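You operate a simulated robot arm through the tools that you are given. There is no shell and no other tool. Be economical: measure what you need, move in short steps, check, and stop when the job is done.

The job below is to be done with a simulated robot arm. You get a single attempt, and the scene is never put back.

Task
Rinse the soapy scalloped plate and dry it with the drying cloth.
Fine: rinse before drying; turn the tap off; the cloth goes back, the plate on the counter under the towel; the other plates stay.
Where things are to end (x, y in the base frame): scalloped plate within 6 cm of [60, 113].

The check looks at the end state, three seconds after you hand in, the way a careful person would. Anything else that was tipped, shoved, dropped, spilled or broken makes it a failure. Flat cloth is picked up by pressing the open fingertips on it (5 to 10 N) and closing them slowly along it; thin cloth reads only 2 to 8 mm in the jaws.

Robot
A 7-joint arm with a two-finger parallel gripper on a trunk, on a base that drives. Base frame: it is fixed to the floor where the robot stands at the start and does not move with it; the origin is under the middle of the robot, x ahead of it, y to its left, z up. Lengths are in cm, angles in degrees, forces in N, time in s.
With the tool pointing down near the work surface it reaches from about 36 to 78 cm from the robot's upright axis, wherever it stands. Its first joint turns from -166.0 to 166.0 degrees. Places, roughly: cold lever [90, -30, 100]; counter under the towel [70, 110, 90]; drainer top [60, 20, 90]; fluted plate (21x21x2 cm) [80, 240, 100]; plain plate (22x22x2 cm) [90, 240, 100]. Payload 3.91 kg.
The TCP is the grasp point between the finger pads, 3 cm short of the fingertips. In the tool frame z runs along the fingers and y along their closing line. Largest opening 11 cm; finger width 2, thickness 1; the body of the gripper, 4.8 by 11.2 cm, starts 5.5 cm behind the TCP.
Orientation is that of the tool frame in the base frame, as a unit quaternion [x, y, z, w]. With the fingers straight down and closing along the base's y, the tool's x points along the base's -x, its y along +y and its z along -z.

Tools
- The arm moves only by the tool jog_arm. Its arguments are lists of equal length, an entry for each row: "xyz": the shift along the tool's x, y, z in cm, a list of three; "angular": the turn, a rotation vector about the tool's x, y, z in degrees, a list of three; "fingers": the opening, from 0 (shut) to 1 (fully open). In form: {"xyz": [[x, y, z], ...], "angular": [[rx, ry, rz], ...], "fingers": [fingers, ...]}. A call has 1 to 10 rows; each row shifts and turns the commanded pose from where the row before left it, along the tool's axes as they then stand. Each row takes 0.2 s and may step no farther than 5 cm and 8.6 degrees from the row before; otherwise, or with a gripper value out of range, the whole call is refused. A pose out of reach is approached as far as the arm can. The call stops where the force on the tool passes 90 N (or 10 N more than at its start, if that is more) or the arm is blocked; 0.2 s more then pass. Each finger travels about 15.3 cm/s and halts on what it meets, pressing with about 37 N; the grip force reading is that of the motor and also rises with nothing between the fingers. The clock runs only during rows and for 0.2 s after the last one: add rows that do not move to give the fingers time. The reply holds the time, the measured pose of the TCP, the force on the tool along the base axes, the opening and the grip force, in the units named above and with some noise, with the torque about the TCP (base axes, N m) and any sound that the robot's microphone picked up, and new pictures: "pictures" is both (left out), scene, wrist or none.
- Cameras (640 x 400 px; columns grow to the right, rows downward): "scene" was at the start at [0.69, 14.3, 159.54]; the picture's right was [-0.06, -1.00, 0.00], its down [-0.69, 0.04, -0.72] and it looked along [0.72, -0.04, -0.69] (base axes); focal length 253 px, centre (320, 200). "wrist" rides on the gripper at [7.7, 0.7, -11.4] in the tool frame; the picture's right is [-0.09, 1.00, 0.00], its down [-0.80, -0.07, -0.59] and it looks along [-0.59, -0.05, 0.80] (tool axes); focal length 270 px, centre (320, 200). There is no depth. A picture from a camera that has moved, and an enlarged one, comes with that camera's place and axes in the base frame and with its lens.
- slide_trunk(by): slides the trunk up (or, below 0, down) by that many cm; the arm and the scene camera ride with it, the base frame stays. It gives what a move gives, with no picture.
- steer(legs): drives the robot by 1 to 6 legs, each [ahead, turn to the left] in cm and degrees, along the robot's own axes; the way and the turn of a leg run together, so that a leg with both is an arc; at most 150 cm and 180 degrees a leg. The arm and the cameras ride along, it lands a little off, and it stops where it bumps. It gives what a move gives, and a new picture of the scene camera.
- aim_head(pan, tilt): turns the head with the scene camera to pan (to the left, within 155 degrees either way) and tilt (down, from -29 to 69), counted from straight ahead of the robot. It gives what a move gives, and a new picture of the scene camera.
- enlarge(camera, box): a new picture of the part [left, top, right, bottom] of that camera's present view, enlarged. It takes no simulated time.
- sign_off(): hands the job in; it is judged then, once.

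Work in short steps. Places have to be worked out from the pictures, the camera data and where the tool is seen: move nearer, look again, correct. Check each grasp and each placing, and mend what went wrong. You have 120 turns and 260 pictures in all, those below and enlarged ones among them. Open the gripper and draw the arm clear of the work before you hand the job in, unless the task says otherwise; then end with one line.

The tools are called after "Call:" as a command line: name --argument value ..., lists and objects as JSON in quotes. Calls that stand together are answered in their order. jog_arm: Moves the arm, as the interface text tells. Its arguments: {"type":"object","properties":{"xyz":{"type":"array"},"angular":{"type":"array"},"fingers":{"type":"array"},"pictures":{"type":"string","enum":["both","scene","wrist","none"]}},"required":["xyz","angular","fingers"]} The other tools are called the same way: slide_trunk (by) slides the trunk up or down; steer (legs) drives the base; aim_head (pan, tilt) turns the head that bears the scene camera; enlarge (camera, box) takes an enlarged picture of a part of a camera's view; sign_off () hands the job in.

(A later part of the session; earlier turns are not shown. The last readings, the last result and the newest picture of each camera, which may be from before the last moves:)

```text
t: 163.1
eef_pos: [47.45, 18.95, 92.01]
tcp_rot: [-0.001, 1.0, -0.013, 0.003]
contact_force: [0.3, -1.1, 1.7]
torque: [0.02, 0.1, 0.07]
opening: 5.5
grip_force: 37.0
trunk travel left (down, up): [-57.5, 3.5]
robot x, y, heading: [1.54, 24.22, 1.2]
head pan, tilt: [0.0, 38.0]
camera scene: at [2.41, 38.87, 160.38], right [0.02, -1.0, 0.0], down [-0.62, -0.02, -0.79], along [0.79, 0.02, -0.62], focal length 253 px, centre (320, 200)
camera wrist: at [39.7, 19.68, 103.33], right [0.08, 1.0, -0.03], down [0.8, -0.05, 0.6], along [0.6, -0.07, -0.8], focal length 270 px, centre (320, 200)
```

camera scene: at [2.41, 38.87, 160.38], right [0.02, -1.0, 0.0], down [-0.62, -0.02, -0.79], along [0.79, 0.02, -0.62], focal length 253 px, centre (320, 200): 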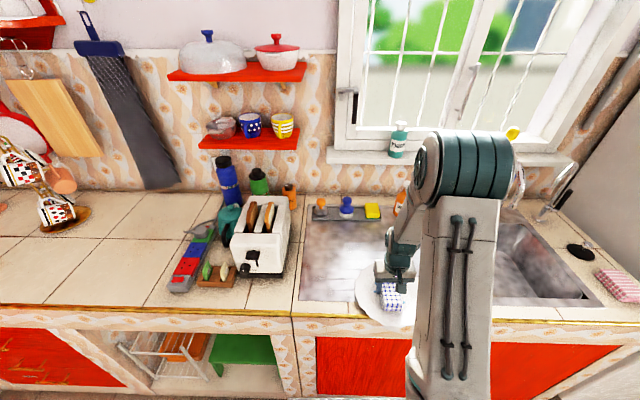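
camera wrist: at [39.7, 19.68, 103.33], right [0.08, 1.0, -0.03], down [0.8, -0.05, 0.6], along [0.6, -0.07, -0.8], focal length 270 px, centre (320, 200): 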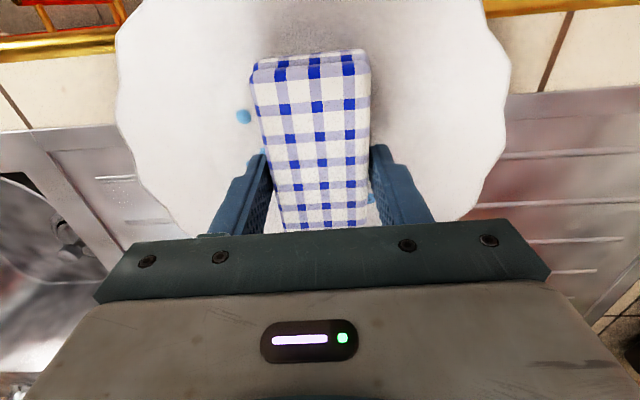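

Drops are decreasing. Press slightly more and wipe wider.

Call:
jog_arm --xyz '[[0, 0, 0.1], [0, -1.2, 0], [0, -1.2, 0], [0, -1, 0], [1.2, 0, 0], [-1.2, 1.2, 0], [-1.2, 1.2, 0], [0, 1, 0], [0, 1.2, 0], [0, 1.2, 0]]' --angular '[[0, 0, 0], [0, 0, 0], [0, 0, 0], [0, 0, 0], [0, 0, 0], [0, 0, 0], [0, 0, 0], [0, 0, 0], [0, 0, 0], [0, 0, 0]]' --fingers '[0.3, 0.3, 0.3, 0.3, 0.3, 0.3, 0.3, 0.3, 0.3, 0.3]' --pictures "wrist"

```text
t: 165.3
eef_pos: [48.49, 21.03, 91.92]
tcp_rot: [-0.001, 1.0, -0.013, 0.004]
contact_force: [1.5, -7.2, 21.1]
torque: [0.29, -0.12, -0.12]
opening: 5.51
grip_force: 36.6
trunk travel left (down, up): [-57.5, 3.5]
robot x, y, heading: [1.52, 24.35, 1.6]
head pan, tilt: [0.0, 38.0]
camera wrist: at [40.82, 21.85, 103.22], right [0.09, 1.0, -0.03], down [0.8, -0.05, 0.6], along [0.6, -0.07, -0.8], focal length 270 px, centre (320, 200)
```

wrist: 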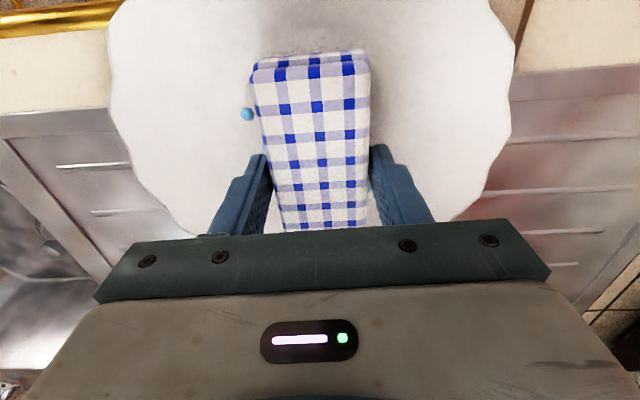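

The plate is being dragged along under this pressure. Lift off and look at the plate state.

Call:
jog_arm --xyz '[[0, 0, -0.3], [0, 0, -2], [-3, 2, -4], [-4, 2, -2], [-4, 2, 0], [0, 0, 0]]' --angular '[[0, 0, 0], [0, 0, 0], [0, 0, 0], [0, 0, 0], [0, 0, 0], [0, 0, 0]]' --fingers '[0.3, 0.3, 0.3, 0.3, 0.3, 0.3]'

Call:
enlarge --camera "scene" --box '[300, 220, 460, 350]'

```text
refused: row 3 steps farther than a row can; nothing moved
```

```text
3.08 times, centred on (380, 285) of scene
camera zoom: at [2.26, 38.79, 160.4], right [0.02, -1.0, 0.0], down [-0.61, -0.01, -0.79], along [0.79, 0.02, -0.61], focal length 778 px, centre (135, -62)
```

zoom: 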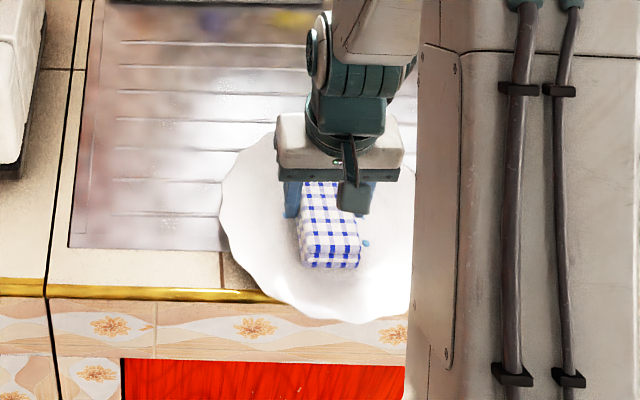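

Call:
jog_arm --xyz '[[0, 0, -0.3], [0, 0, -2], [-3, 2, -3], [-4, 2, -2], [-4, 2, 0], [0, 0, 0]]' --angular '[[0, 0, 0], [0, 0, 0], [0, 0, 0], [0, 0, 0], [0, 0, 0], [0, 0, 0]]' --fingers '[0.3, 0.3, 0.3, 0.3, 0.3, 0.3]' --pictures "wrist"

Call:
enlarge --camera "scene" --box '[300, 220, 460, 350]'

```text
t: 166.7
eef_pos: [59.61, 27.27, 99.15]
tcp_rot: [-0.002, 1.0, -0.012, 0.002]
contact_force: [-0.5, -0.4, -0.2]
torque: [-0.03, -0.01, -0.02]
opening: 5.5
grip_force: 37.2
trunk travel left (down, up): [-57.5, 3.5]
robot x, y, heading: [1.52, 23.88, 1.7]
head pan, tilt: [0.0, 38.0]
camera wrist: at [51.95, 28.23, 110.48], right [0.09, 1.0, -0.03], down [0.8, -0.05, 0.6], along [0.6, -0.07, -0.8], focal length 270 px, centre (320, 200)
```

wrist: 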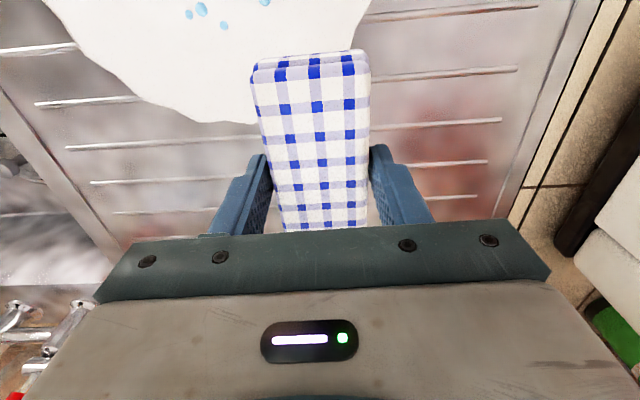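

```text
3.08 times, centred on (380, 285) of scene
camera zoom: at [2.4, 38.89, 160.37], right [0.03, -1.0, 0.0], down [-0.62, -0.02, -0.79], along [0.79, 0.02, -0.62], focal length 778 px, centre (135, -62)
```

zoom: 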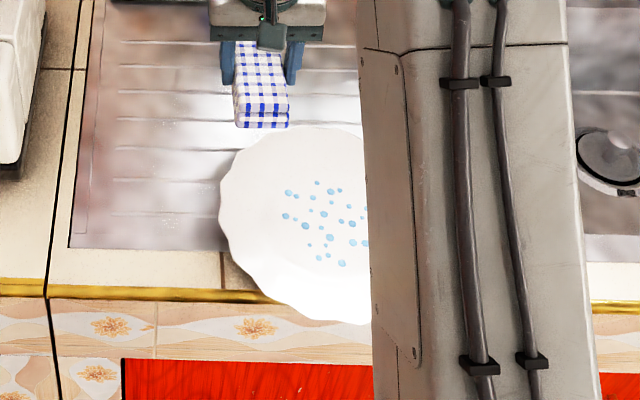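

Drops remain; the cloth's long flat shape catches the well's edges and drags the plate (centre now ≈(48,20.3)). I'll pitch the tool ~30° so that only the cloth's near end edge wipes inside the well, with light force.

Call:
jog_arm --xyz '[[0, 0, 0], [0, 0, 0], [0, 0, 0], [0, 0, 0], [2.7, -2.4, 0.2], [2.7, -2.4, 0.2], [0, 0, 0]]' --angular '[[0, -7.5, 0], [0, -7.5, 0], [0, -7.5, 0], [0, -7.5, 0], [0, 0, 0], [0, 0, 0], [0, 0, 0]]' --fingers '[0.3, 0.3, 0.3, 0.3, 0.3, 0.3, 0.3]'

```text
t: 168.3
eef_pos: [55.1, 22.45, 96.09]
tcp_rot: [-0.006, 0.965, -0.013, 0.262]
contact_force: [0.9, -0.8, 0.2]
torque: [0.0, 0.0, 0.0]
opening: 5.51
grip_force: 37.1
trunk travel left (down, up): [-57.5, 3.5]
robot x, y, heading: [1.62, 24.02, 1.5]
head pan, tilt: [0.0, 38.0]
camera scene: at [2.41, 38.91, 160.37], right [0.03, -1.0, 0.0], down [-0.62, -0.02, -0.79], along [0.79, 0.02, -0.62], focal length 253 px, centre (320, 200)
camera wrist: at [42.71, 23.13, 102.0], right [0.07, 1.0, 0.02], down [0.39, -0.04, 0.92], along [0.92, -0.06, -0.39], focal length 270 px, centre (320, 200)
```

scene: 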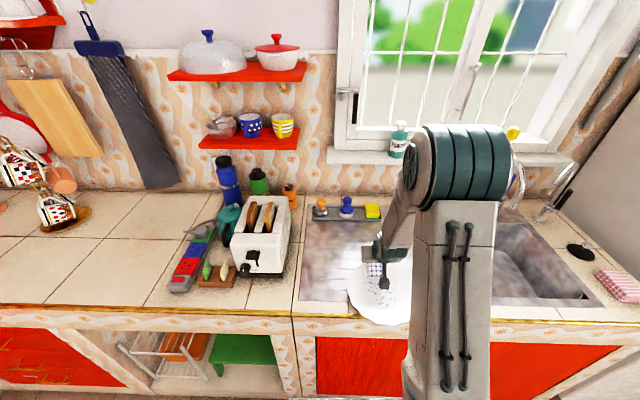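
wrist: 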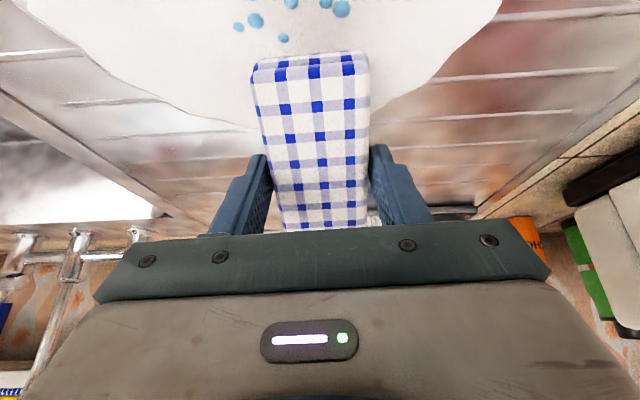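

Lower in small steps to contact.

Call:
jog_arm --xyz '[[0.5, 0, 0.87], [0.15, 0, 0.26], [0.1, 0, 0.17], [0, 0, 0]]' --angular '[[0, 0, 0], [0, 0, 0], [0, 0, 0], [0, 0, 0]]' --fingers '[0.3, 0.3, 0.3, 0.3]' --pictures "none"

```text
t: 169.3
eef_pos: [55.2, 22.43, 94.6]
tcp_rot: [-0.005, 0.965, -0.013, 0.262]
contact_force: [-0.4, -0.5, -1.0]
torque: [0.01, 0.0, -0.03]
opening: 5.52
grip_force: 37.4
trunk travel left (down, up): [-57.5, 3.5]
robot x, y, heading: [1.68, 24.22, 1.5]
head pan, tilt: [0.0, 38.0]
```

Call:
jog_arm --xyz '[[0.08, 0, 0.13], [0.05, 0, 0.09], [0, 0, 0]]' --angular '[[0, 0, 0], [0, 0, 0], [0, 0, 0]]' --fingers '[0.3, 0.3, 0.3]' --pictures "none"

```text
t: 170.1
eef_pos: [55.05, 22.34, 94.39]
tcp_rot: [-0.005, 0.965, -0.013, 0.262]
contact_force: [1.4, 0.4, 0.1]
torque: [-0.01, 0.0, -0.03]
opening: 5.5
grip_force: 36.7
trunk travel left (down, up): [-57.5, 3.5]
robot x, y, heading: [1.5, 23.87, 1.5]
head pan, tilt: [0.0, 38.0]
```

Call:
jog_arm --xyz '[[0.05, 0, 0.09], [0.05, 0, 0.09], [0, 0, 0]]' --angular '[[0, 0, 0], [0, 0, 0], [0, 0, 0]]' --fingers '[0.3, 0.3, 0.3]' --pictures "none"

```text
t: 170.9
eef_pos: [55.11, 22.38, 94.21]
tcp_rot: [-0.005, 0.965, -0.013, 0.262]
contact_force: [-0.6, -0.3, -0.8]
torque: [0.03, 0.03, 0.04]
opening: 5.51
grip_force: 36.7
trunk travel left (down, up): [-57.5, 3.5]
robot x, y, heading: [1.51, 24.47, 1.4]
head pan, tilt: [0.0, 38.0]
```

Still free; continue down 0.3 in small steps with a picture.

Call:
jog_arm --xyz '[[0.05, 0, 0.09], [0.05, 0, 0.09], [0.05, 0, 0.09], [0, 0, 0]]' --angular '[[0, 0, 0], [0, 0, 0], [0, 0, 0], [0, 0, 0]]' --fingers '[0.3, 0.3, 0.3, 0.3]' --pictures "wrist"

```text
t: 171.9
eef_pos: [55.14, 22.42, 93.88]
tcp_rot: [-0.004, 0.965, -0.013, 0.264]
contact_force: [0.1, -1.1, 26.4]
torque: [0.68, 0.84, 0.05]
opening: 5.5
grip_force: 36.5
trunk travel left (down, up): [-57.5, 3.5]
robot x, y, heading: [1.77, 24.15, 1.4]
head pan, tilt: [0.0, 38.0]
camera wrist: at [42.7, 23.1, 99.9], right [0.07, 1.0, 0.02], down [0.39, -0.05, 0.92], along [0.92, -0.06, -0.39], focal length 270 px, centre (320, 200)
```

wrist: 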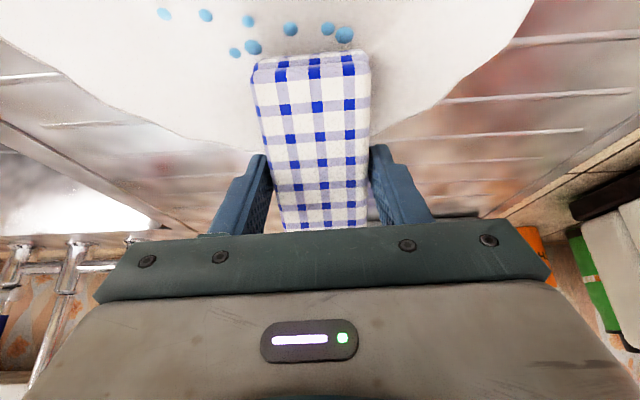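

Contact onset at z≈94.1. Ease to ~4 N and stroke toward the robot across the drops.

Call:
jog_arm --xyz '[[-0.1, 0, -0.17], [0.87, 0, -0.5], [0.87, 0, -0.5], [0.87, 0, -0.5], [0.87, 0, -0.5], [0.87, 0, -0.5], [0.87, 0, -0.5], [0, 0, 0]]' --angular '[[0, 0, 0], [0, 0, 0], [0, 0, 0], [0, 0, 0], [0, 0, 0], [0, 0, 0], [0, 0, 0], [0, 0, 0]]' --fingers '[0.3, 0.3, 0.3, 0.3, 0.3, 0.3, 0.3, 0.3]' --pictures "wrist"

Call:
enlarge --camera "scene" --box '[300, 220, 460, 350]'

```text
t: 173.7
eef_pos: [48.91, 22.38, 94.02]
tcp_rot: [-0.005, 0.965, -0.013, 0.261]
contact_force: [2.9, -0.3, 11.3]
torque: [0.34, 0.19, -0.05]
opening: 5.53
grip_force: 37.3
trunk travel left (down, up): [-57.5, 3.5]
robot x, y, heading: [1.88, 24.02, 1.3]
head pan, tilt: [0.0, 38.0]
camera wrist: at [36.71, 23.1, 99.97], right [0.07, 1.0, 0.02], down [0.39, -0.04, 0.92], along [0.92, -0.06, -0.39], focal length 270 px, centre (320, 200)
```

wrist: 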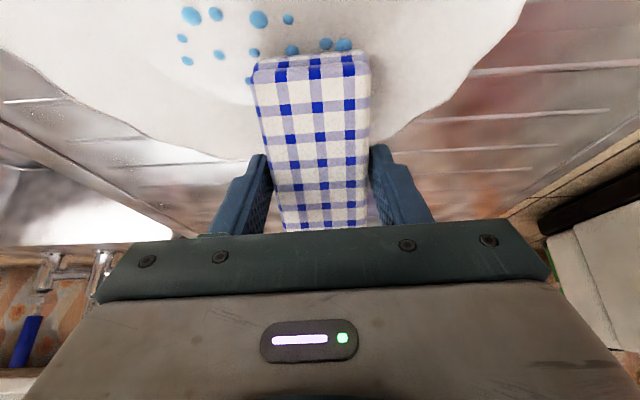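

```text
3.08 times, centred on (380, 285) of scene
camera zoom: at [2.34, 38.89, 160.38], right [0.03, -1.0, 0.0], down [-0.62, -0.02, -0.79], along [0.79, 0.02, -0.62], focal length 778 px, centre (135, -62)
```

zoom: 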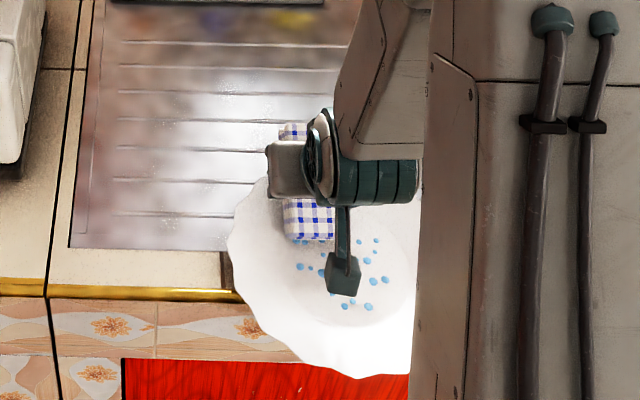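

The plate got dragged toward the edge (centre x≈43.5). Drag it back by pushing away with the same contact, 5 cm.

Call:
jog_arm --xyz '[[-0.82, 0, 0.59], [-0.87, 0, 0.5], [-0.87, 0, 0.5], [-0.87, 0, 0.5], [-0.87, 0, 0.5], [-0.87, 0, 0.5], [0, 0, 0]]' --angular '[[0, 0, 0], [0, 0, 0], [0, 0, 0], [0, 0, 0], [0, 0, 0], [0, 0, 0], [0, 0, 0]]' --fingers '[0.3, 0.3, 0.3, 0.3, 0.3, 0.3, 0.3]' --pictures "wrist"

Call:
enlarge --camera "scene" --box '[300, 220, 460, 350]'

```text
t: 175.3
eef_pos: [55.05, 22.37, 93.93]
tcp_rot: [-0.005, 0.965, -0.012, 0.262]
contact_force: [-5.1, 0.0, 16.1]
torque: [0.46, 0.76, 0.08]
opening: 5.51
grip_force: 37.4
trunk travel left (down, up): [-57.5, 3.5]
robot x, y, heading: [1.37, 24.19, 1.6]
head pan, tilt: [0.0, 38.0]
camera wrist: at [42.7, 23.13, 99.88], right [0.07, 1.0, 0.02], down [0.39, -0.04, 0.92], along [0.92, -0.06, -0.39], focal length 270 px, centre (320, 200)
```

wrist: 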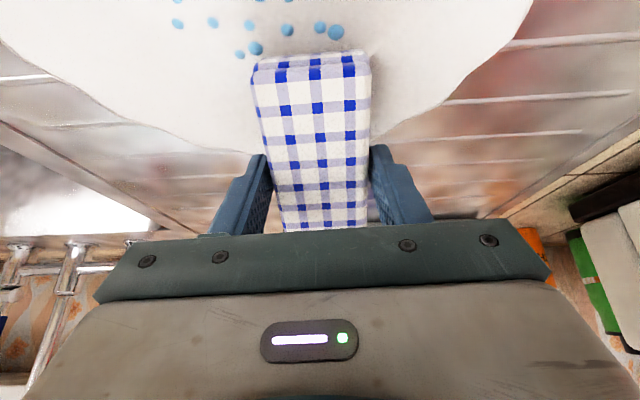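

```text
3.08 times, centred on (380, 285) of scene
camera zoom: at [2.21, 38.89, 160.37], right [0.03, -1.0, 0.0], down [-0.61, -0.02, -0.79], along [0.79, 0.02, -0.61], focal length 778 px, centre (135, -62)
```

zoom: 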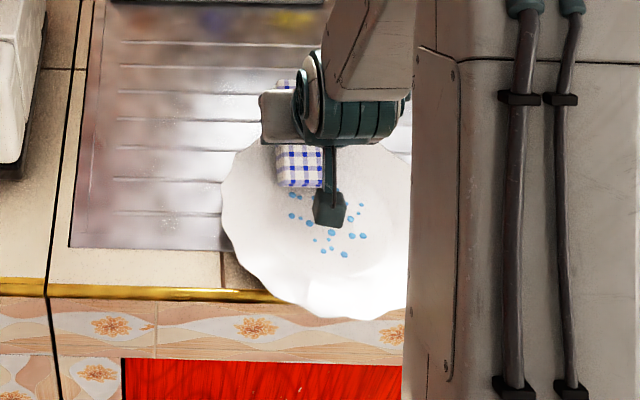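

Plate is back. Lift and clear the view to compare the drops with before.

Call:
jog_arm --xyz '[[-0.1, 0, -0.5], [-1, 0, -2], [-3.5, 2, -2], [-3.5, 3, -1], [-3.5, 3, 0], [0, 0, 0]]' --angular '[[0, 0, 0], [0, 0, 0], [0, 0, 0], [0, 0, 0], [0, 0, 0], [0, 0, 0]]' --fingers '[0.3, 0.3, 0.3, 0.3, 0.3, 0.3]' --pictures "none"

Call:
enlarge --camera "scene" --box '[340, 250, 420, 330]'

```text
t: 176.7
eef_pos: [62.1, 30.63, 104.39]
tcp_rot: [-0.004, 0.965, -0.013, 0.262]
contact_force: [0.9, -0.6, 0.5]
torque: [-0.02, 0.03, 0.02]
opening: 5.51
grip_force: 36.8
trunk travel left (down, up): [-57.5, 3.5]
robot x, y, heading: [1.91, 23.94, 1.6]
head pan, tilt: [0.0, 38.0]
```

```text
5.00 times, centred on (380, 290) of scene
camera zoom: at [2.4, 38.88, 160.37], right [0.03, -1.0, 0.0], down [-0.62, -0.02, -0.79], along [0.79, 0.02, -0.62], focal length 1265 px, centre (20, -250)
```

zoom: 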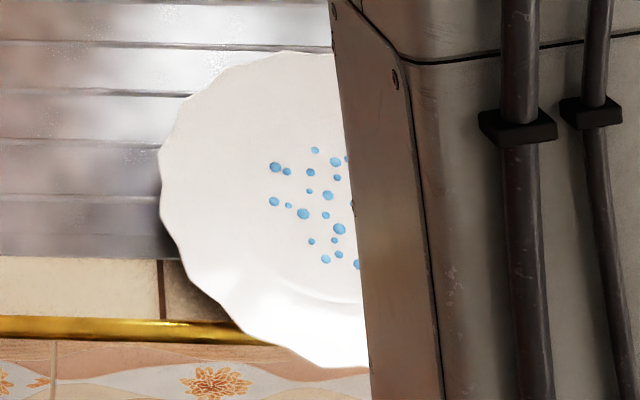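

No clear change: the plate mostly moved along with the cloth. Better: press flat at the well's centre and twist about the vertical, so the plate stays still. Un-pitch and position at (48.3,20).

Call:
jog_arm --xyz '[[0, 0, 0], [0, 0, 0], [0, 0, 0], [0, 0, 0], [3.5, -2.7, 0], [3.5, -2.7, 0], [3.5, -2.7, 0], [3.3, -2.5, 2], [0, 0, 4], [0, 0, 0]]' --angular '[[0, 7.5, 0], [0, 7.5, 0], [0, 7.5, 0], [0, 7.6, 0], [0, 0, 0], [0, 0, 0], [0, 0, 0], [0, 0, 0], [0, 0, 0], [0, 0, 0]]' --fingers '[0.3, 0.3, 0.3, 0.3, 0.3, 0.3, 0.3, 0.3, 0.3, 0.3]' --pictures "wrist"

```text
t: 178.9
eef_pos: [48.28, 19.94, 98.3]
tcp_rot: [-0.001, 1.0, -0.013, 0.002]
contact_force: [-0.4, 0.1, -0.4]
torque: [-0.02, 0.0, -0.03]
opening: 5.5
grip_force: 37.2
trunk travel left (down, up): [-57.5, 3.5]
robot x, y, heading: [1.82, 24.03, 1.3]
head pan, tilt: [0.0, 38.0]
camera wrist: at [40.71, 20.74, 109.64], right [0.08, 1.0, -0.03], down [0.8, -0.05, 0.6], along [0.6, -0.07, -0.8], focal length 270 px, centre (320, 200)
```

wrist: 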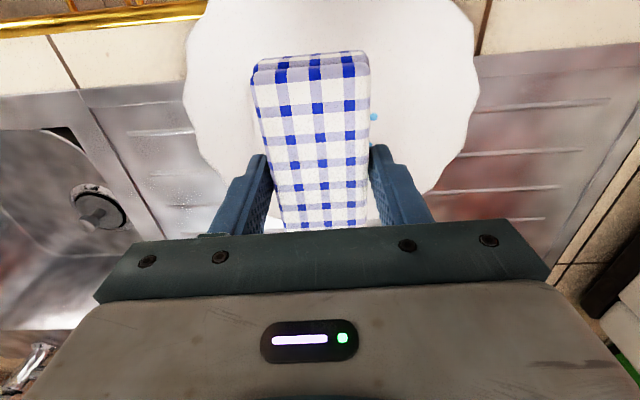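

Descend to contact.

Call:
jog_arm --xyz '[[0, 0.4, 3], [0, 0, 2], [0, 0, 0.8], [0, 0, 0.2], [0, 0, 0]]' --angular '[[0, 0, 0], [0, 0, 0], [0, 0, 0], [0, 0, 0], [0, 0, 0]]' --fingers '[0.3, 0.3, 0.3, 0.3, 0.3]' --pictures "none"

```text
t: 180.1
eef_pos: [48.53, 20.24, 92.37]
tcp_rot: [-0.001, 1.0, -0.013, 0.002]
contact_force: [-0.4, -0.1, -0.4]
torque: [-0.02, 0.0, 0.0]
opening: 5.48
grip_force: 37.1
trunk travel left (down, up): [-57.5, 3.5]
robot x, y, heading: [1.76, 24.03, 1.5]
head pan, tilt: [0.0, 38.0]
```

Lower 0.3 more and twist ±32°.

Call:
jog_arm --xyz '[[0, 0, 0.2], [0, 0, 0.12], [0, 0, 0], [0, 0, 0], [0, 0, 0], [0, 0, 0], [0, 0, 0], [0, 0, 0], [0, 0, 0], [0, 0, 0]]' --angular '[[0, 0, 0], [0, 0, 0], [0, 0, 8], [0, 0, 8], [0, 0, 8], [0, 0, 8], [0, 0, -8], [0, 0, -8], [0, 0, -8], [0, 0, -8]]' --fingers '[0.3, 0.3, 0.3, 0.3, 0.3, 0.3, 0.3, 0.3, 0.3, 0.3]' --pictures "wrist"

```text
t: 182.3
eef_pos: [48.58, 20.03, 92.24]
tcp_rot: [-0.003, 1.0, -0.013, 0.002]
contact_force: [-0.7, -0.3, -0.3]
torque: [0.0, -0.01, -0.03]
opening: 5.53
grip_force: 36.9
trunk travel left (down, up): [-57.5, 3.5]
robot x, y, heading: [1.55, 24.32, 1.2]
head pan, tilt: [0.0, 38.0]
camera wrist: at [40.96, 20.99, 103.56], right [0.08, 1.0, -0.03], down [0.8, -0.05, 0.6], along [0.6, -0.07, -0.8], focal length 270 px, centre (320, 200)
```

wrist: 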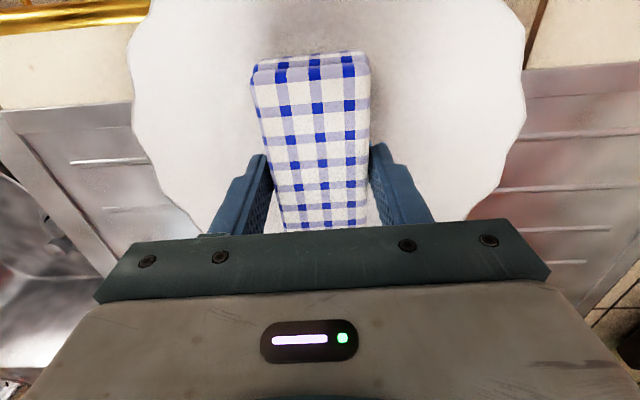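

No drops visible around the cloth now. Lift and clear the view to inspect.

Call:
jog_arm --xyz '[[0, 0, -2.5], [-2, 2, -3], [-3.5, 3, -1], [-3.5, 3, 0], [-3, 3, 0], [0, 0, 0]]' --angular '[[0, 0, 0], [0, 0, 0], [0, 0, 0], [0, 0, 0], [0, 0, 0], [0, 0, 0]]' --fingers '[0.3, 0.3, 0.3, 0.3, 0.3, 0.3]' --pictures "wrist"

Call:
enlarge --camera "scene" --box '[340, 250, 420, 330]'

```text
t: 183.7
eef_pos: [60.58, 31.6, 98.49]
tcp_rot: [-0.001, 1.0, -0.013, 0.002]
contact_force: [-0.5, 0.3, -0.1]
torque: [-0.01, -0.02, 0.0]
opening: 5.49
grip_force: 37.4
trunk travel left (down, up): [-57.5, 3.5]
robot x, y, heading: [1.75, 23.95, 1.6]
head pan, tilt: [0.0, 38.0]
camera wrist: at [52.99, 32.35, 109.93], right [0.08, 1.0, -0.03], down [0.8, -0.05, 0.6], along [0.59, -0.07, -0.8], focal length 270 px, centre (320, 200)
```

wrist: 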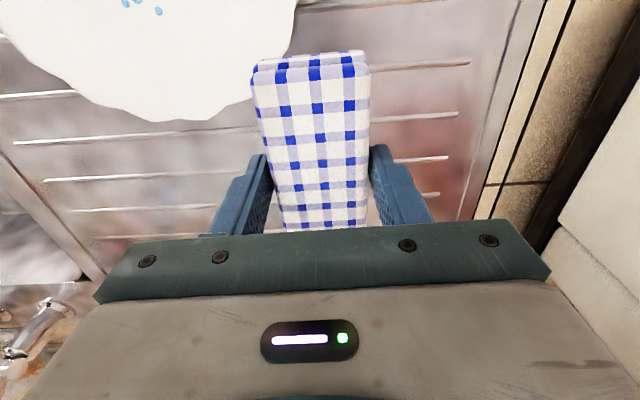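

```text
5.00 times, centred on (380, 290) of scene
camera zoom: at [2.4, 38.88, 160.37], right [0.03, -1.0, 0.0], down [-0.62, -0.02, -0.79], along [0.79, 0.02, -0.62], focal length 1265 px, centre (20, -250)
```

zoom: 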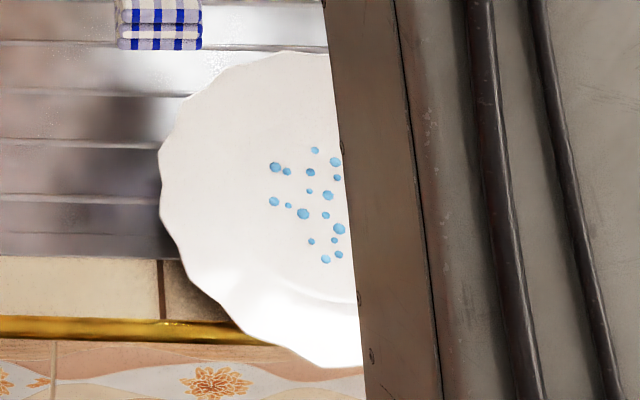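

Drops unchanged (that twist had no contact). Return and press down properly to ~10 N before twisting.

Call:
jog_arm --xyz '[[3, -2.9, 0], [3.5, -2.9, 0], [3.5, -2.9, 1], [2, -2, 3], [0, 0, 2], [0, 0, 0.3], [0, 0, 0]]' --angular '[[0, 0, 0], [0, 0, 0], [0, 0, 0], [0, 0, 0], [0, 0, 0], [0, 0, 0], [0, 0, 0]]' --fingers '[0.3, 0.3, 0.3, 0.3, 0.3, 0.3, 0.3]' --pictures "none"

Call:
jog_arm --xyz '[[0, 0, 0.15], [0, 0, 0]]' --angular '[[0, 0, 0], [0, 0, 0]]' --fingers '[0.3, 0.3]' --pictures "none"

```text
t: 185.3
eef_pos: [48.55, 20.29, 92.47]
tcp_rot: [-0.002, 1.0, -0.014, 0.001]
contact_force: [-0.3, 0.7, -0.8]
torque: [0.0, 0.01, 0.01]
opening: 5.5
grip_force: 36.2
trunk travel left (down, up): [-57.5, 3.5]
robot x, y, heading: [1.52, 24.03, 1.6]
head pan, tilt: [0.0, 38.0]
```

```text
t: 185.9
eef_pos: [48.62, 20.48, 92.24]
tcp_rot: [-0.002, 1.0, -0.013, 0.002]
contact_force: [-0.7, 0.2, -0.3]
torque: [-0.02, 0.06, -0.01]
opening: 5.51
grip_force: 37.1
trunk travel left (down, up): [-57.5, 3.5]
robot x, y, heading: [1.83, 24.09, 1.3]
head pan, tilt: [0.0, 38.0]
```

Call:
jog_arm --xyz '[[0, 0, 0.12], [0, 0, 0.1], [0, 0, 0]]' --angular '[[0, 0, 0], [0, 0, 0], [0, 0, 0]]' --fingers '[0.3, 0.3, 0.3]' --pictures "none"

```text
t: 186.7
eef_pos: [48.54, 20.41, 92.1]
tcp_rot: [-0.002, 1.0, -0.014, 0.002]
contact_force: [0.3, -1.0, 5.5]
torque: [0.19, -0.39, -0.03]
opening: 5.49
grip_force: 37.2
trunk travel left (down, up): [-57.5, 3.5]
robot x, y, heading: [1.7, 23.75, 1.2]
head pan, tilt: [0.0, 38.0]
```

5.5 N but at the far-left corner; shift 0.6 nearer and 0.5 right, press slightly, then twist.

Call:
jog_arm --xyz '[[0.6, -0.5, 0.05], [0, 0, 0.05], [0, 0, 0], [0, 0, 0], [0, 0, 0], [0, 0, 0], [0, 0, 0], [0, 0, 0], [0, 0, 0], [0, 0, 0]]' --angular '[[0, 0, 0], [0, 0, 0], [0, 0, 8], [0, 0, 8], [0, 0, 8], [0, 0, 8], [0, 0, -8], [0, 0, -8], [0, 0, -8], [0, 0, -8]]' --fingers '[0.3, 0.3, 0.3, 0.3, 0.3, 0.3, 0.3, 0.3, 0.3, 0.3]' --pictures "none"

Call:
jog_arm --xyz '[[0, 0, 0], [0, 0, 0], [0, 0, 0], [0, 0, 0], [0, 0, 0]]' --angular '[[0, 0, -8], [0, 0, -8], [0, 0, -8], [0, 0, -8], [0, 0, -8]]' --fingers '[0.3, 0.3, 0.3, 0.3, 0.3]' --pictures "wrist"

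```text
t: 188.9
eef_pos: [47.95, 19.98, 92.08]
tcp_rot: [-0.003, 1.0, -0.013, 0.003]
contact_force: [3.9, -5.5, 17.0]
torque: [0.21, -1.07, -0.41]
opening: 5.48
grip_force: 37.1
trunk travel left (down, up): [-57.5, 3.5]
robot x, y, heading: [1.57, 24.11, 1.5]
head pan, tilt: [0.0, 38.0]
```

```text
t: 190.1
eef_pos: [47.94, 19.97, 91.95]
tcp_rot: [-0.345, 0.939, -0.013, -0.001]
contact_force: [6.4, -2.3, 24.1]
torque: [0.75, -0.69, -0.55]
opening: 5.5
grip_force: 36.9
trunk travel left (down, up): [-57.5, 3.5]
robot x, y, heading: [1.88, 24.34, 1.5]
head pan, tilt: [0.0, 38.0]
camera wrist: at [41.72, 15.73, 103.46], right [-0.58, 0.82, -0.03], down [0.65, 0.48, 0.59], along [0.49, 0.32, -0.81], focal length 270 px, centre (320, 200)
```

wrist: 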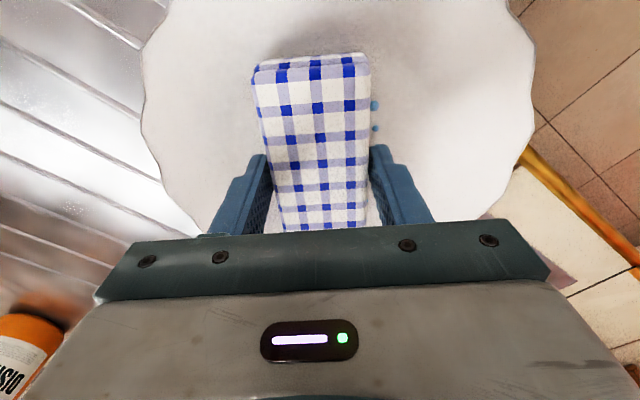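

Good firm contact during twist. Twist back and forth again.

Call:
jog_arm --xyz '[[0, 0, -0.03], [0, 0, 0], [0, 0, 0], [0, 0, 0], [0, 0, 0], [0, 0, 0], [0, 0, 0], [0, 0, 0], [0, 0, 0], [0, 0, 0]]' --angular '[[0, 0, 8], [0, 0, 8], [0, 0, 8], [0, 0, 8], [0, 0, 8], [0, 0, 8], [0, 0, 8], [0, 0, -8], [0, 0, -8], [0, 0, 0]]' --fingers '[0.3, 0.3, 0.3, 0.3, 0.3, 0.3, 0.3, 0.3, 0.3, 0.3]' --pictures "none"

Call:
jog_arm --xyz '[[0, 0, -2.5], [-2, 2, -3], [-3.5, 3, -1], [-3.5, 3, 0], [-3, 3, 0], [0, 0, 0]]' --angular '[[0, 0, 0], [0, 0, 0], [0, 0, 0], [0, 0, 0], [0, 0, 0], [0, 0, 0]]' --fingers '[0.3, 0.3, 0.3, 0.3, 0.3, 0.3]' --pictures "none"

Call:
enlarge --camera "scene" --box '[340, 250, 420, 330]'

```text
t: 192.3
eef_pos: [48.03, 19.92, 92.01]
tcp_rot: [-0.002, 1.0, -0.013, 0.002]
contact_force: [0.1, 0.2, -0.3]
torque: [-0.03, -0.02, -0.01]
opening: 5.49
grip_force: 36.9
trunk travel left (down, up): [-57.5, 3.5]
robot x, y, heading: [1.95, 23.99, 1.6]
head pan, tilt: [0.0, 38.0]
```

```text
t: 193.7
eef_pos: [59.88, 31.38, 98.11]
tcp_rot: [-0.001, 1.0, -0.013, 0.002]
contact_force: [-0.4, 0.3, -0.3]
torque: [0.01, 0.0, 0.02]
opening: 5.5
grip_force: 37.1
trunk travel left (down, up): [-57.5, 3.5]
robot x, y, heading: [1.61, 24.23, 1.8]
head pan, tilt: [0.0, 38.0]
```

```text
5.00 times, centred on (380, 290) of scene
camera zoom: at [2.4, 38.87, 160.37], right [0.03, -1.0, 0.0], down [-0.62, -0.02, -0.79], along [0.79, 0.02, -0.62], focal length 1265 px, centre (20, -250)
```

zoom: 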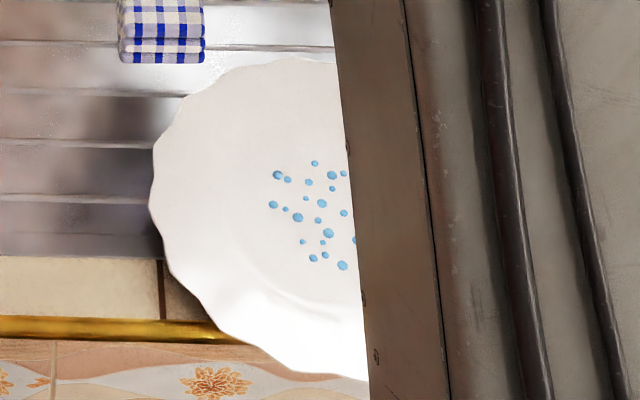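

Drops are still unchanged — the plate most likely co-moves with the firmly pressed cloth. New approach: set the cloth in the well, open the fingers slightly so it rests by its own weight, and push it sideways across the plate.

Call:
jog_arm --xyz '[[3, -2.9, 0], [3.5, -2.9, 0], [3.5, -2.9, 1], [1.6, -2, 3], [0, 0, 1.7], [0, 0, 0.2], [0, 0, 0]]' --angular '[[0, 0, 0], [0, 0, 0], [0, 0, 0], [0, 0, 0], [0, 0, 0], [0, 0, 0], [0, 0, 0]]' --fingers '[0.3, 0.3, 0.3, 0.3, 0.3, 0.3, 0.3]' --pictures "none"

Call:
jog_arm --xyz '[[0, 0, 0], [0, 0, 0], [0, 1, 0], [0, 1, 0], [0, 1, 0], [0, -1, 0], [0, -1, 0], [0, -1, 0], [0, -1, 0], [0, -1, 0]]' --angular '[[0, 0, 0], [0, 0, 0], [0, 0, 0], [0, 0, 0], [0, 0, 0], [0, 0, 0], [0, 0, 0], [0, 0, 0], [0, 0, 0], [0, 0, 0]]' --fingers '[0.54, 0.54, 0.54, 0.54, 0.54, 0.54, 0.54, 0.54, 0.54, 0.54]' --pictures "wrist"

```text
t: 195.3
eef_pos: [48.46, 20.32, 92.46]
tcp_rot: [-0.001, 1.0, -0.013, 0.002]
contact_force: [0.2, -0.2, -1.0]
torque: [-0.03, -0.02, 0.04]
opening: 5.51
grip_force: 36.8
trunk travel left (down, up): [-57.5, 3.5]
robot x, y, heading: [2.02, 23.8, 1.6]
head pan, tilt: [0.0, 38.0]
```

```text
t: 197.5
eef_pos: [48.52, 18.11, 92.48]
tcp_rot: [-0.001, 1.0, -0.013, 0.002]
contact_force: [0.0, 1.3, 0.0]
torque: [0.06, 0.0, 0.04]
opening: 6.0
grip_force: 0.6
trunk travel left (down, up): [-57.5, 3.5]
robot x, y, heading: [1.72, 24.03, 1.5]
head pan, tilt: [0.0, 38.0]
camera wrist: at [40.79, 19.07, 103.98], right [0.08, 1.0, -0.03], down [0.8, -0.05, 0.6], along [0.59, -0.07, -0.8], focal length 270 px, centre (320, 200)
```

wrist: 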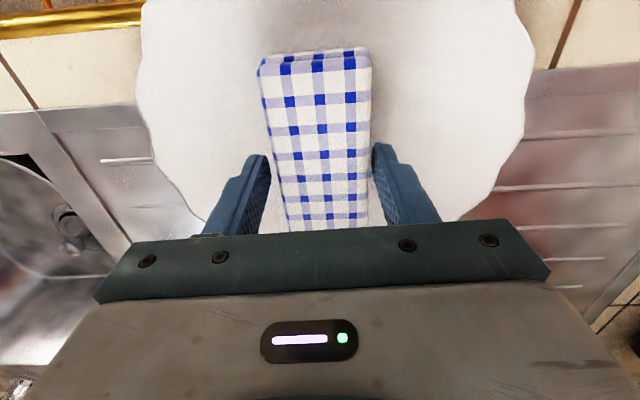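

Now the cloth slides over a still plate, and the vacated area shows no drops. Continue strokes both ways.

Call:
jog_arm --xyz '[[0, -1, 0], [0, -1, 0], [0, 1, 0], [0, 1, 0], [0, 1, 0], [0, 1, 0], [0, 1, 0], [0, 1, 0], [0, 1, 0], [0, 1, 0]]' --angular '[[0, 0, 0], [0, 0, 0], [0, 0, 0], [0, 0, 0], [0, 0, 0], [0, 0, 0], [0, 0, 0], [0, 0, 0], [0, 0, 0], [0, 0, 0]]' --fingers '[0.54, 0.54, 0.54, 0.54, 0.54, 0.54, 0.54, 0.54, 0.54, 0.54]' --pictures "wrist"

Call:
enlarge --camera "scene" --box '[330, 240, 430, 330]'

```text
t: 199.7
eef_pos: [48.4, 24.28, 92.36]
tcp_rot: [-0.002, 1.0, -0.013, 0.002]
contact_force: [0.1, -0.9, 0.7]
torque: [-0.02, 0.01, 0.01]
opening: 6.01
grip_force: 0.1
trunk travel left (down, up): [-57.5, 3.5]
robot x, y, heading: [1.71, 24.02, 1.5]
head pan, tilt: [0.0, 38.0]
camera wrist: at [40.72, 25.23, 103.73], right [0.08, 1.0, -0.03], down [0.8, -0.05, 0.6], along [0.6, -0.07, -0.8], focal length 270 px, centre (320, 200)
```

wrist: 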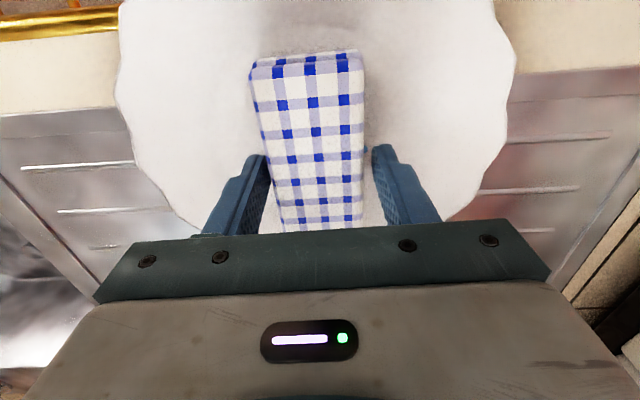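

```text
4.44 times, centred on (380, 285) of scene
camera zoom: at [2.4, 38.88, 160.37], right [0.03, -1.0, 0.0], down [-0.62, -0.02, -0.79], along [0.79, 0.02, -0.62], focal length 1124 px, centre (53, -178)
```

zoom: 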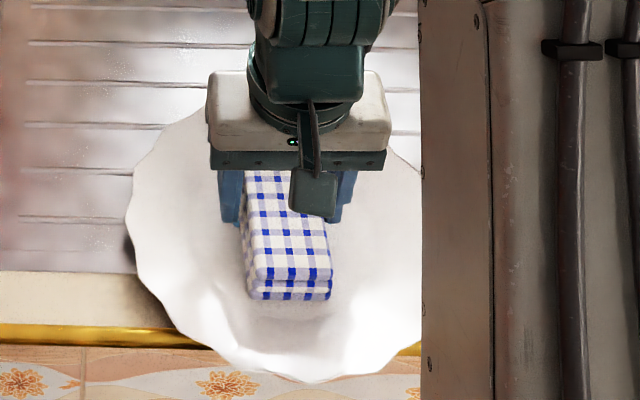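

No drops visible anywhere around now. Regrip the cloth and lift to inspect the whole plate.

Call:
jog_arm --xyz '[[0, -0.7, 0], [0, -0.7, 0], [0, 0, 0], [0, 0, 0], [0, 0, -2], [-2, 2, -3], [-3.5, 3, -1], [-3.5, 3, 0], [0, 0, 0]]' --angular '[[0, 0, 0], [0, 0, 0], [0, 0, 0], [0, 0, 0], [0, 0, 0], [0, 0, 0], [0, 0, 0], [0, 0, 0], [0, 0, 0]]' --fingers '[0.54, 0.5, 0.4, 0.3, 0.3, 0.3, 0.3, 0.3, 0.3]' --pictures "wrist"

Call:
enlarge --camera "scene" --box '[330, 240, 430, 330]'

```text
t: 201.7
eef_pos: [57.52, 31.0, 98.25]
tcp_rot: [-0.001, 1.0, -0.014, 0.002]
contact_force: [0.2, 0.1, -0.8]
torque: [0.02, 0.0, 0.0]
opening: 5.48
grip_force: 36.8
trunk travel left (down, up): [-57.5, 3.5]
robot x, y, heading: [1.56, 23.94, 1.3]
head pan, tilt: [0.0, 38.0]
camera wrist: at [49.9, 31.94, 109.59], right [0.09, 1.0, -0.03], down [0.8, -0.05, 0.6], along [0.59, -0.07, -0.8], focal length 270 px, centre (320, 200)
```

wrist: 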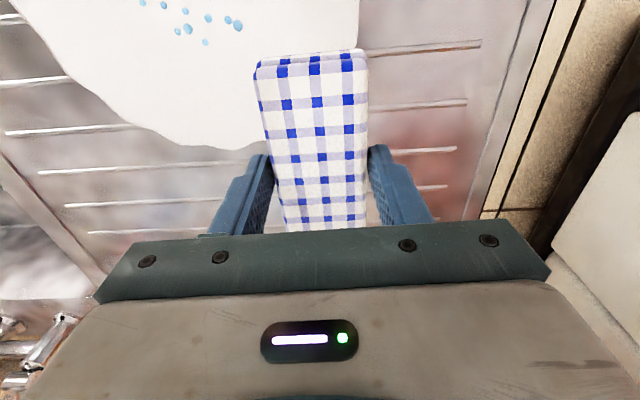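

```text
4.44 times, centred on (380, 285) of scene
camera zoom: at [2.39, 38.87, 160.37], right [0.03, -1.0, 0.0], down [-0.62, -0.02, -0.79], along [0.79, 0.02, -0.62], focal length 1124 px, centre (53, -178)
```

zoom: 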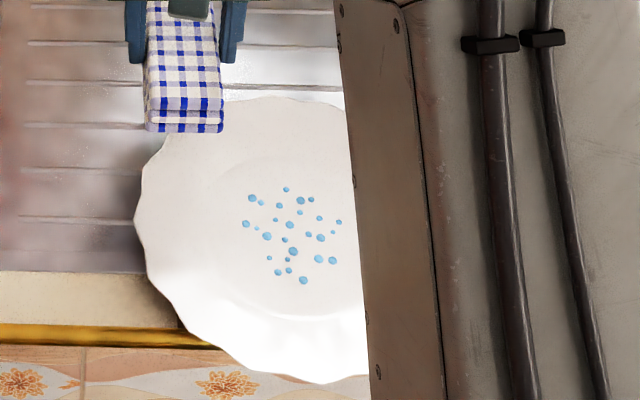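

The drops are still there (they were under the cloth); the plate (now ≈(47.5,23.1)) again moved along. I'll retry the tilted end-edge contact with much lighter force so the plate stays put.

Call:
jog_arm --xyz '[[0, 0, 0], [0, 0, 0], [0, 0, 0], [0, 0, 0], [1.7, -2.63, 0.33], [1.7, -2.63, 0.33], [1.7, -2.63, 0.33], [0.15, 0, 0.26], [0, 0, 0]]' --angular '[[0, -7.5, 0], [0, -7.5, 0], [0, -7.5, 0], [0, -7.6, 0], [0, 0, 0], [0, 0, 0], [0, 0, 0], [0, 0, 0], [0, 0, 0]]' --fingers '[0.3, 0.3, 0.3, 0.3, 0.3, 0.3, 0.3, 0.3, 0.3]' --pictures "none"

Call:
jog_arm --xyz '[[0.05, 0, 0.09], [0.05, 0, 0.09], [0, 0, 0]]' --angular '[[0, 0, 0], [0, 0, 0], [0, 0, 0]]' --fingers '[0.3, 0.3, 0.3]' --pictures "none"

```text
t: 203.7
eef_pos: [53.56, 22.87, 94.84]
tcp_rot: [-0.005, 0.965, -0.012, 0.261]
contact_force: [-0.6, 0.2, -0.9]
torque: [-0.01, 0.02, -0.04]
opening: 5.48
grip_force: 36.8
trunk travel left (down, up): [-57.5, 3.5]
robot x, y, heading: [1.78, 23.99, 1.4]
head pan, tilt: [0.0, 38.0]
```

```text
t: 204.5
eef_pos: [53.54, 23.0, 94.71]
tcp_rot: [-0.005, 0.965, -0.013, 0.263]
contact_force: [-0.5, -0.7, 13.4]
torque: [0.32, 0.33, -0.01]
opening: 5.49
grip_force: 36.9
trunk travel left (down, up): [-57.5, 3.5]
robot x, y, heading: [1.66, 23.87, 1.5]
head pan, tilt: [0.0, 38.0]
```

Contact at z≈94.8. Ease to ~2 N and make ±3 cm strokes.

Call:
jog_arm --xyz '[[-0.055, 0, -0.095], [0.87, 0, -0.5], [0.87, 0, -0.5], [0.87, 0, -0.5], [0.87, 0, -0.5], [-0.87, 0, 0.5], [-0.87, 0, 0.5], [-0.87, 0, 0.5], [-0.87, 0, 0.5], [0, 0, 0]]' --angular '[[0, 0, 0], [0, 0, 0], [0, 0, 0], [0, 0, 0], [0, 0, 0], [0, 0, 0], [0, 0, 0], [0, 0, 0], [0, 0, 0], [0, 0, 0]]' --fingers '[0.3, 0.3, 0.3, 0.3, 0.3, 0.3, 0.3, 0.3, 0.3, 0.3]' --pictures "none"

Call:
enlarge --camera "scene" --box '[330, 240, 430, 330]'

```text
t: 206.7
eef_pos: [53.44, 23.17, 94.59]
tcp_rot: [-0.005, 0.965, -0.012, 0.262]
contact_force: [-0.7, 0.2, -0.7]
torque: [-0.03, 0.02, -0.01]
opening: 5.51
grip_force: 37.6
trunk travel left (down, up): [-57.5, 3.5]
robot x, y, heading: [1.95, 24.19, 1.6]
head pan, tilt: [0.0, 38.0]
```

```text
4.44 times, centred on (380, 285) of scene
camera zoom: at [2.4, 38.88, 160.37], right [0.03, -1.0, 0.0], down [-0.62, -0.02, -0.79], along [0.79, 0.02, -0.62], focal length 1124 px, centre (53, -178)
```

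zoom: 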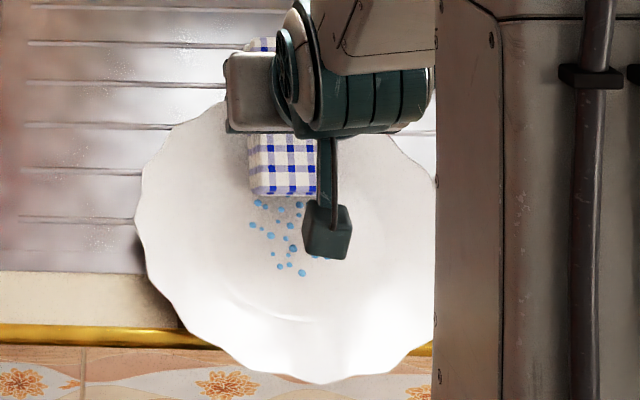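

Still no reduction after all this contact — evidence that the blue cloth isn't the drying cloth; the pink one likely is. I put the blue one back exactly at its home first.

Call:
jog_arm --xyz '[[-2.2, 0, -4], [0, 0, 0], [0, 0, 0], [0, 0, 0], [0, 0, 0], [-3.8, 3.1, 0], [-3.8, 3.1, 0], [-3.8, 3.1, 0], [-3.8, 3.1, 0], [-3.8, 3.1, 0]]' --angular '[[0, 0, 0], [0, 7.5, 0], [0, 7.5, 0], [0, 7.5, 0], [0, 7.6, 0], [0, 0, 0], [0, 0, 0], [0, 0, 0], [0, 0, 0], [0, 0, 0]]' --fingers '[0.3, 0.3, 0.3, 0.3, 0.3, 0.3, 0.3, 0.3, 0.3, 0.3]' --pictures "none"

Call:
jog_arm --xyz '[[0, 0, 0], [0, 0, 3], [0, 0, 2.5], [0, 0, 0]]' --angular '[[0, 0, 0], [0, 0, 0], [0, 0, 0], [0, 0, 0]]' --fingers '[0.3, 0.3, 0.3, 0.3]' --pictures "wrist"

Call:
enlarge --camera "scene" --box '[280, 180, 440, 330]'

```text
t: 208.9
eef_pos: [72.34, 38.83, 98.84]
tcp_rot: [-0.002, 1.0, -0.014, 0.001]
contact_force: [0.3, 0.2, -0.7]
torque: [-0.02, 0.03, 0.0]
opening: 5.52
grip_force: 36.7
trunk travel left (down, up): [-57.5, 3.5]
robot x, y, heading: [1.78, 24.18, 1.8]
head pan, tilt: [0.0, 38.0]
```

```text
t: 209.9
eef_pos: [72.5, 38.44, 93.36]
tcp_rot: [-0.002, 1.0, -0.013, 0.001]
contact_force: [0.1, 0.2, -1.0]
torque: [-0.02, 0.0, -0.01]
opening: 5.46
grip_force: 36.8
trunk travel left (down, up): [-57.5, 3.5]
robot x, y, heading: [1.96, 24.28, 1.3]
head pan, tilt: [0.0, 38.0]
camera wrist: at [64.79, 39.39, 104.74], right [0.08, 1.0, -0.03], down [0.8, -0.05, 0.6], along [0.59, -0.07, -0.8], focal length 270 px, centre (320, 200)
```

wrist: 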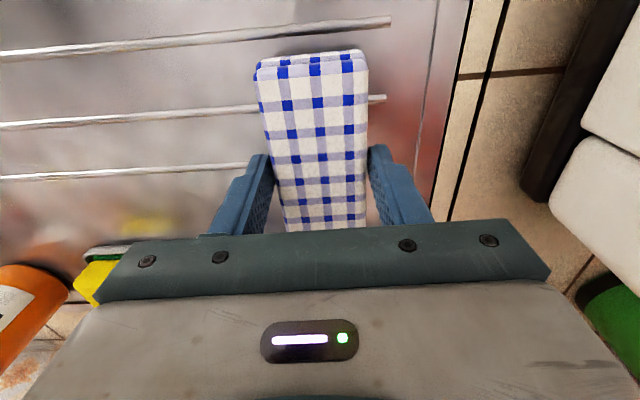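

```text
2.67 times, centred on (360, 255) of scene
camera zoom: at [2.41, 38.89, 160.37], right [0.03, -1.0, 0.0], down [-0.62, -0.02, -0.79], along [0.79, 0.02, -0.62], focal length 675 px, centre (213, 53)
```

zoom: 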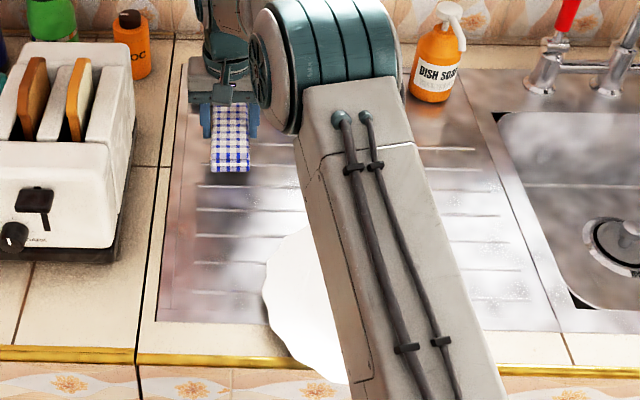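

Lower gently onto the drainer, release, rise.

Call:
jog_arm --xyz '[[0, 0.2, 1.2], [0, 0, 0.3], [0, 0, 0.2], [0, 0, 0.1], [0, 0, 0]]' --angular '[[0, 0, 0], [0, 0, 0], [0, 0, 0], [0, 0, 0], [0, 0, 0]]' --fingers '[0.3, 0.3, 0.3, 0.3, 0.3]' --pictures "none"

Call:
jog_arm --xyz '[[0, 0, 0], [0, 0, 0], [0, 0, 0], [0, 0, -2], [0, 0, -4], [0, 0, -4.5], [0, 0, -4.5], [0, 0, -4.5], [4, -2, -2], [4, -2, -2]]' --angular '[[0, 0, 0], [0, 0, 0], [0, 0, 0], [0, 0, 0], [0, 0, 0], [0, 0, 0], [0, 0, 0], [0, 0, 0], [0, 0, 0], [0, 0, 0]]' --fingers '[0.55, 0.65, 0.75, 0.75, 0.75, 0.75, 0.75, 0.75, 0.75, 0.75]' --pictures "wrist"

```text
t: 211.1
eef_pos: [72.29, 38.84, 92.02]
tcp_rot: [-0.002, 1.0, -0.012, 0.005]
contact_force: [4.5, 1.7, 27.2]
torque: [0.81, 0.28, -0.07]
opening: 5.5
grip_force: 36.4
trunk travel left (down, up): [-57.5, 3.5]
robot x, y, heading: [1.79, 24.04, 1.6]
head pan, tilt: [0.0, 38.0]
```

```text
t: 213.3
eef_pos: [63.98, 35.06, 115.31]
tcp_rot: [-0.002, 1.0, -0.014, 0.002]
contact_force: [-0.2, 0.6, 0.4]
torque: [0.0, -0.03, -0.01]
opening: 8.25
grip_force: 0.0
trunk travel left (down, up): [-57.5, 3.5]
robot x, y, heading: [1.73, 24.08, 1.5]
head pan, tilt: [0.0, 38.0]
camera wrist: at [56.4, 36.06, 126.58], right [0.08, 1.0, -0.03], down [0.8, -0.05, 0.6], along [0.6, -0.07, -0.8], focal length 270 px, centre (320, 200)
```

wrist: 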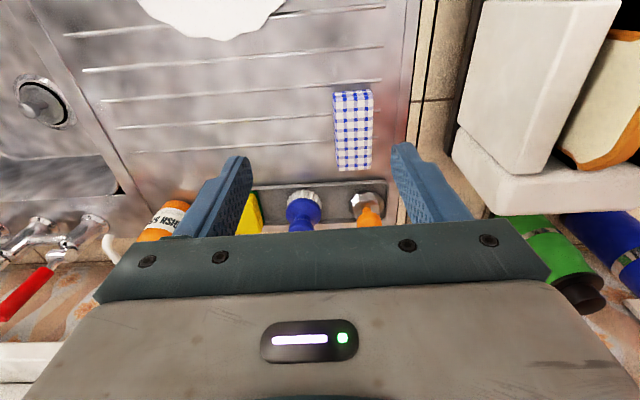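

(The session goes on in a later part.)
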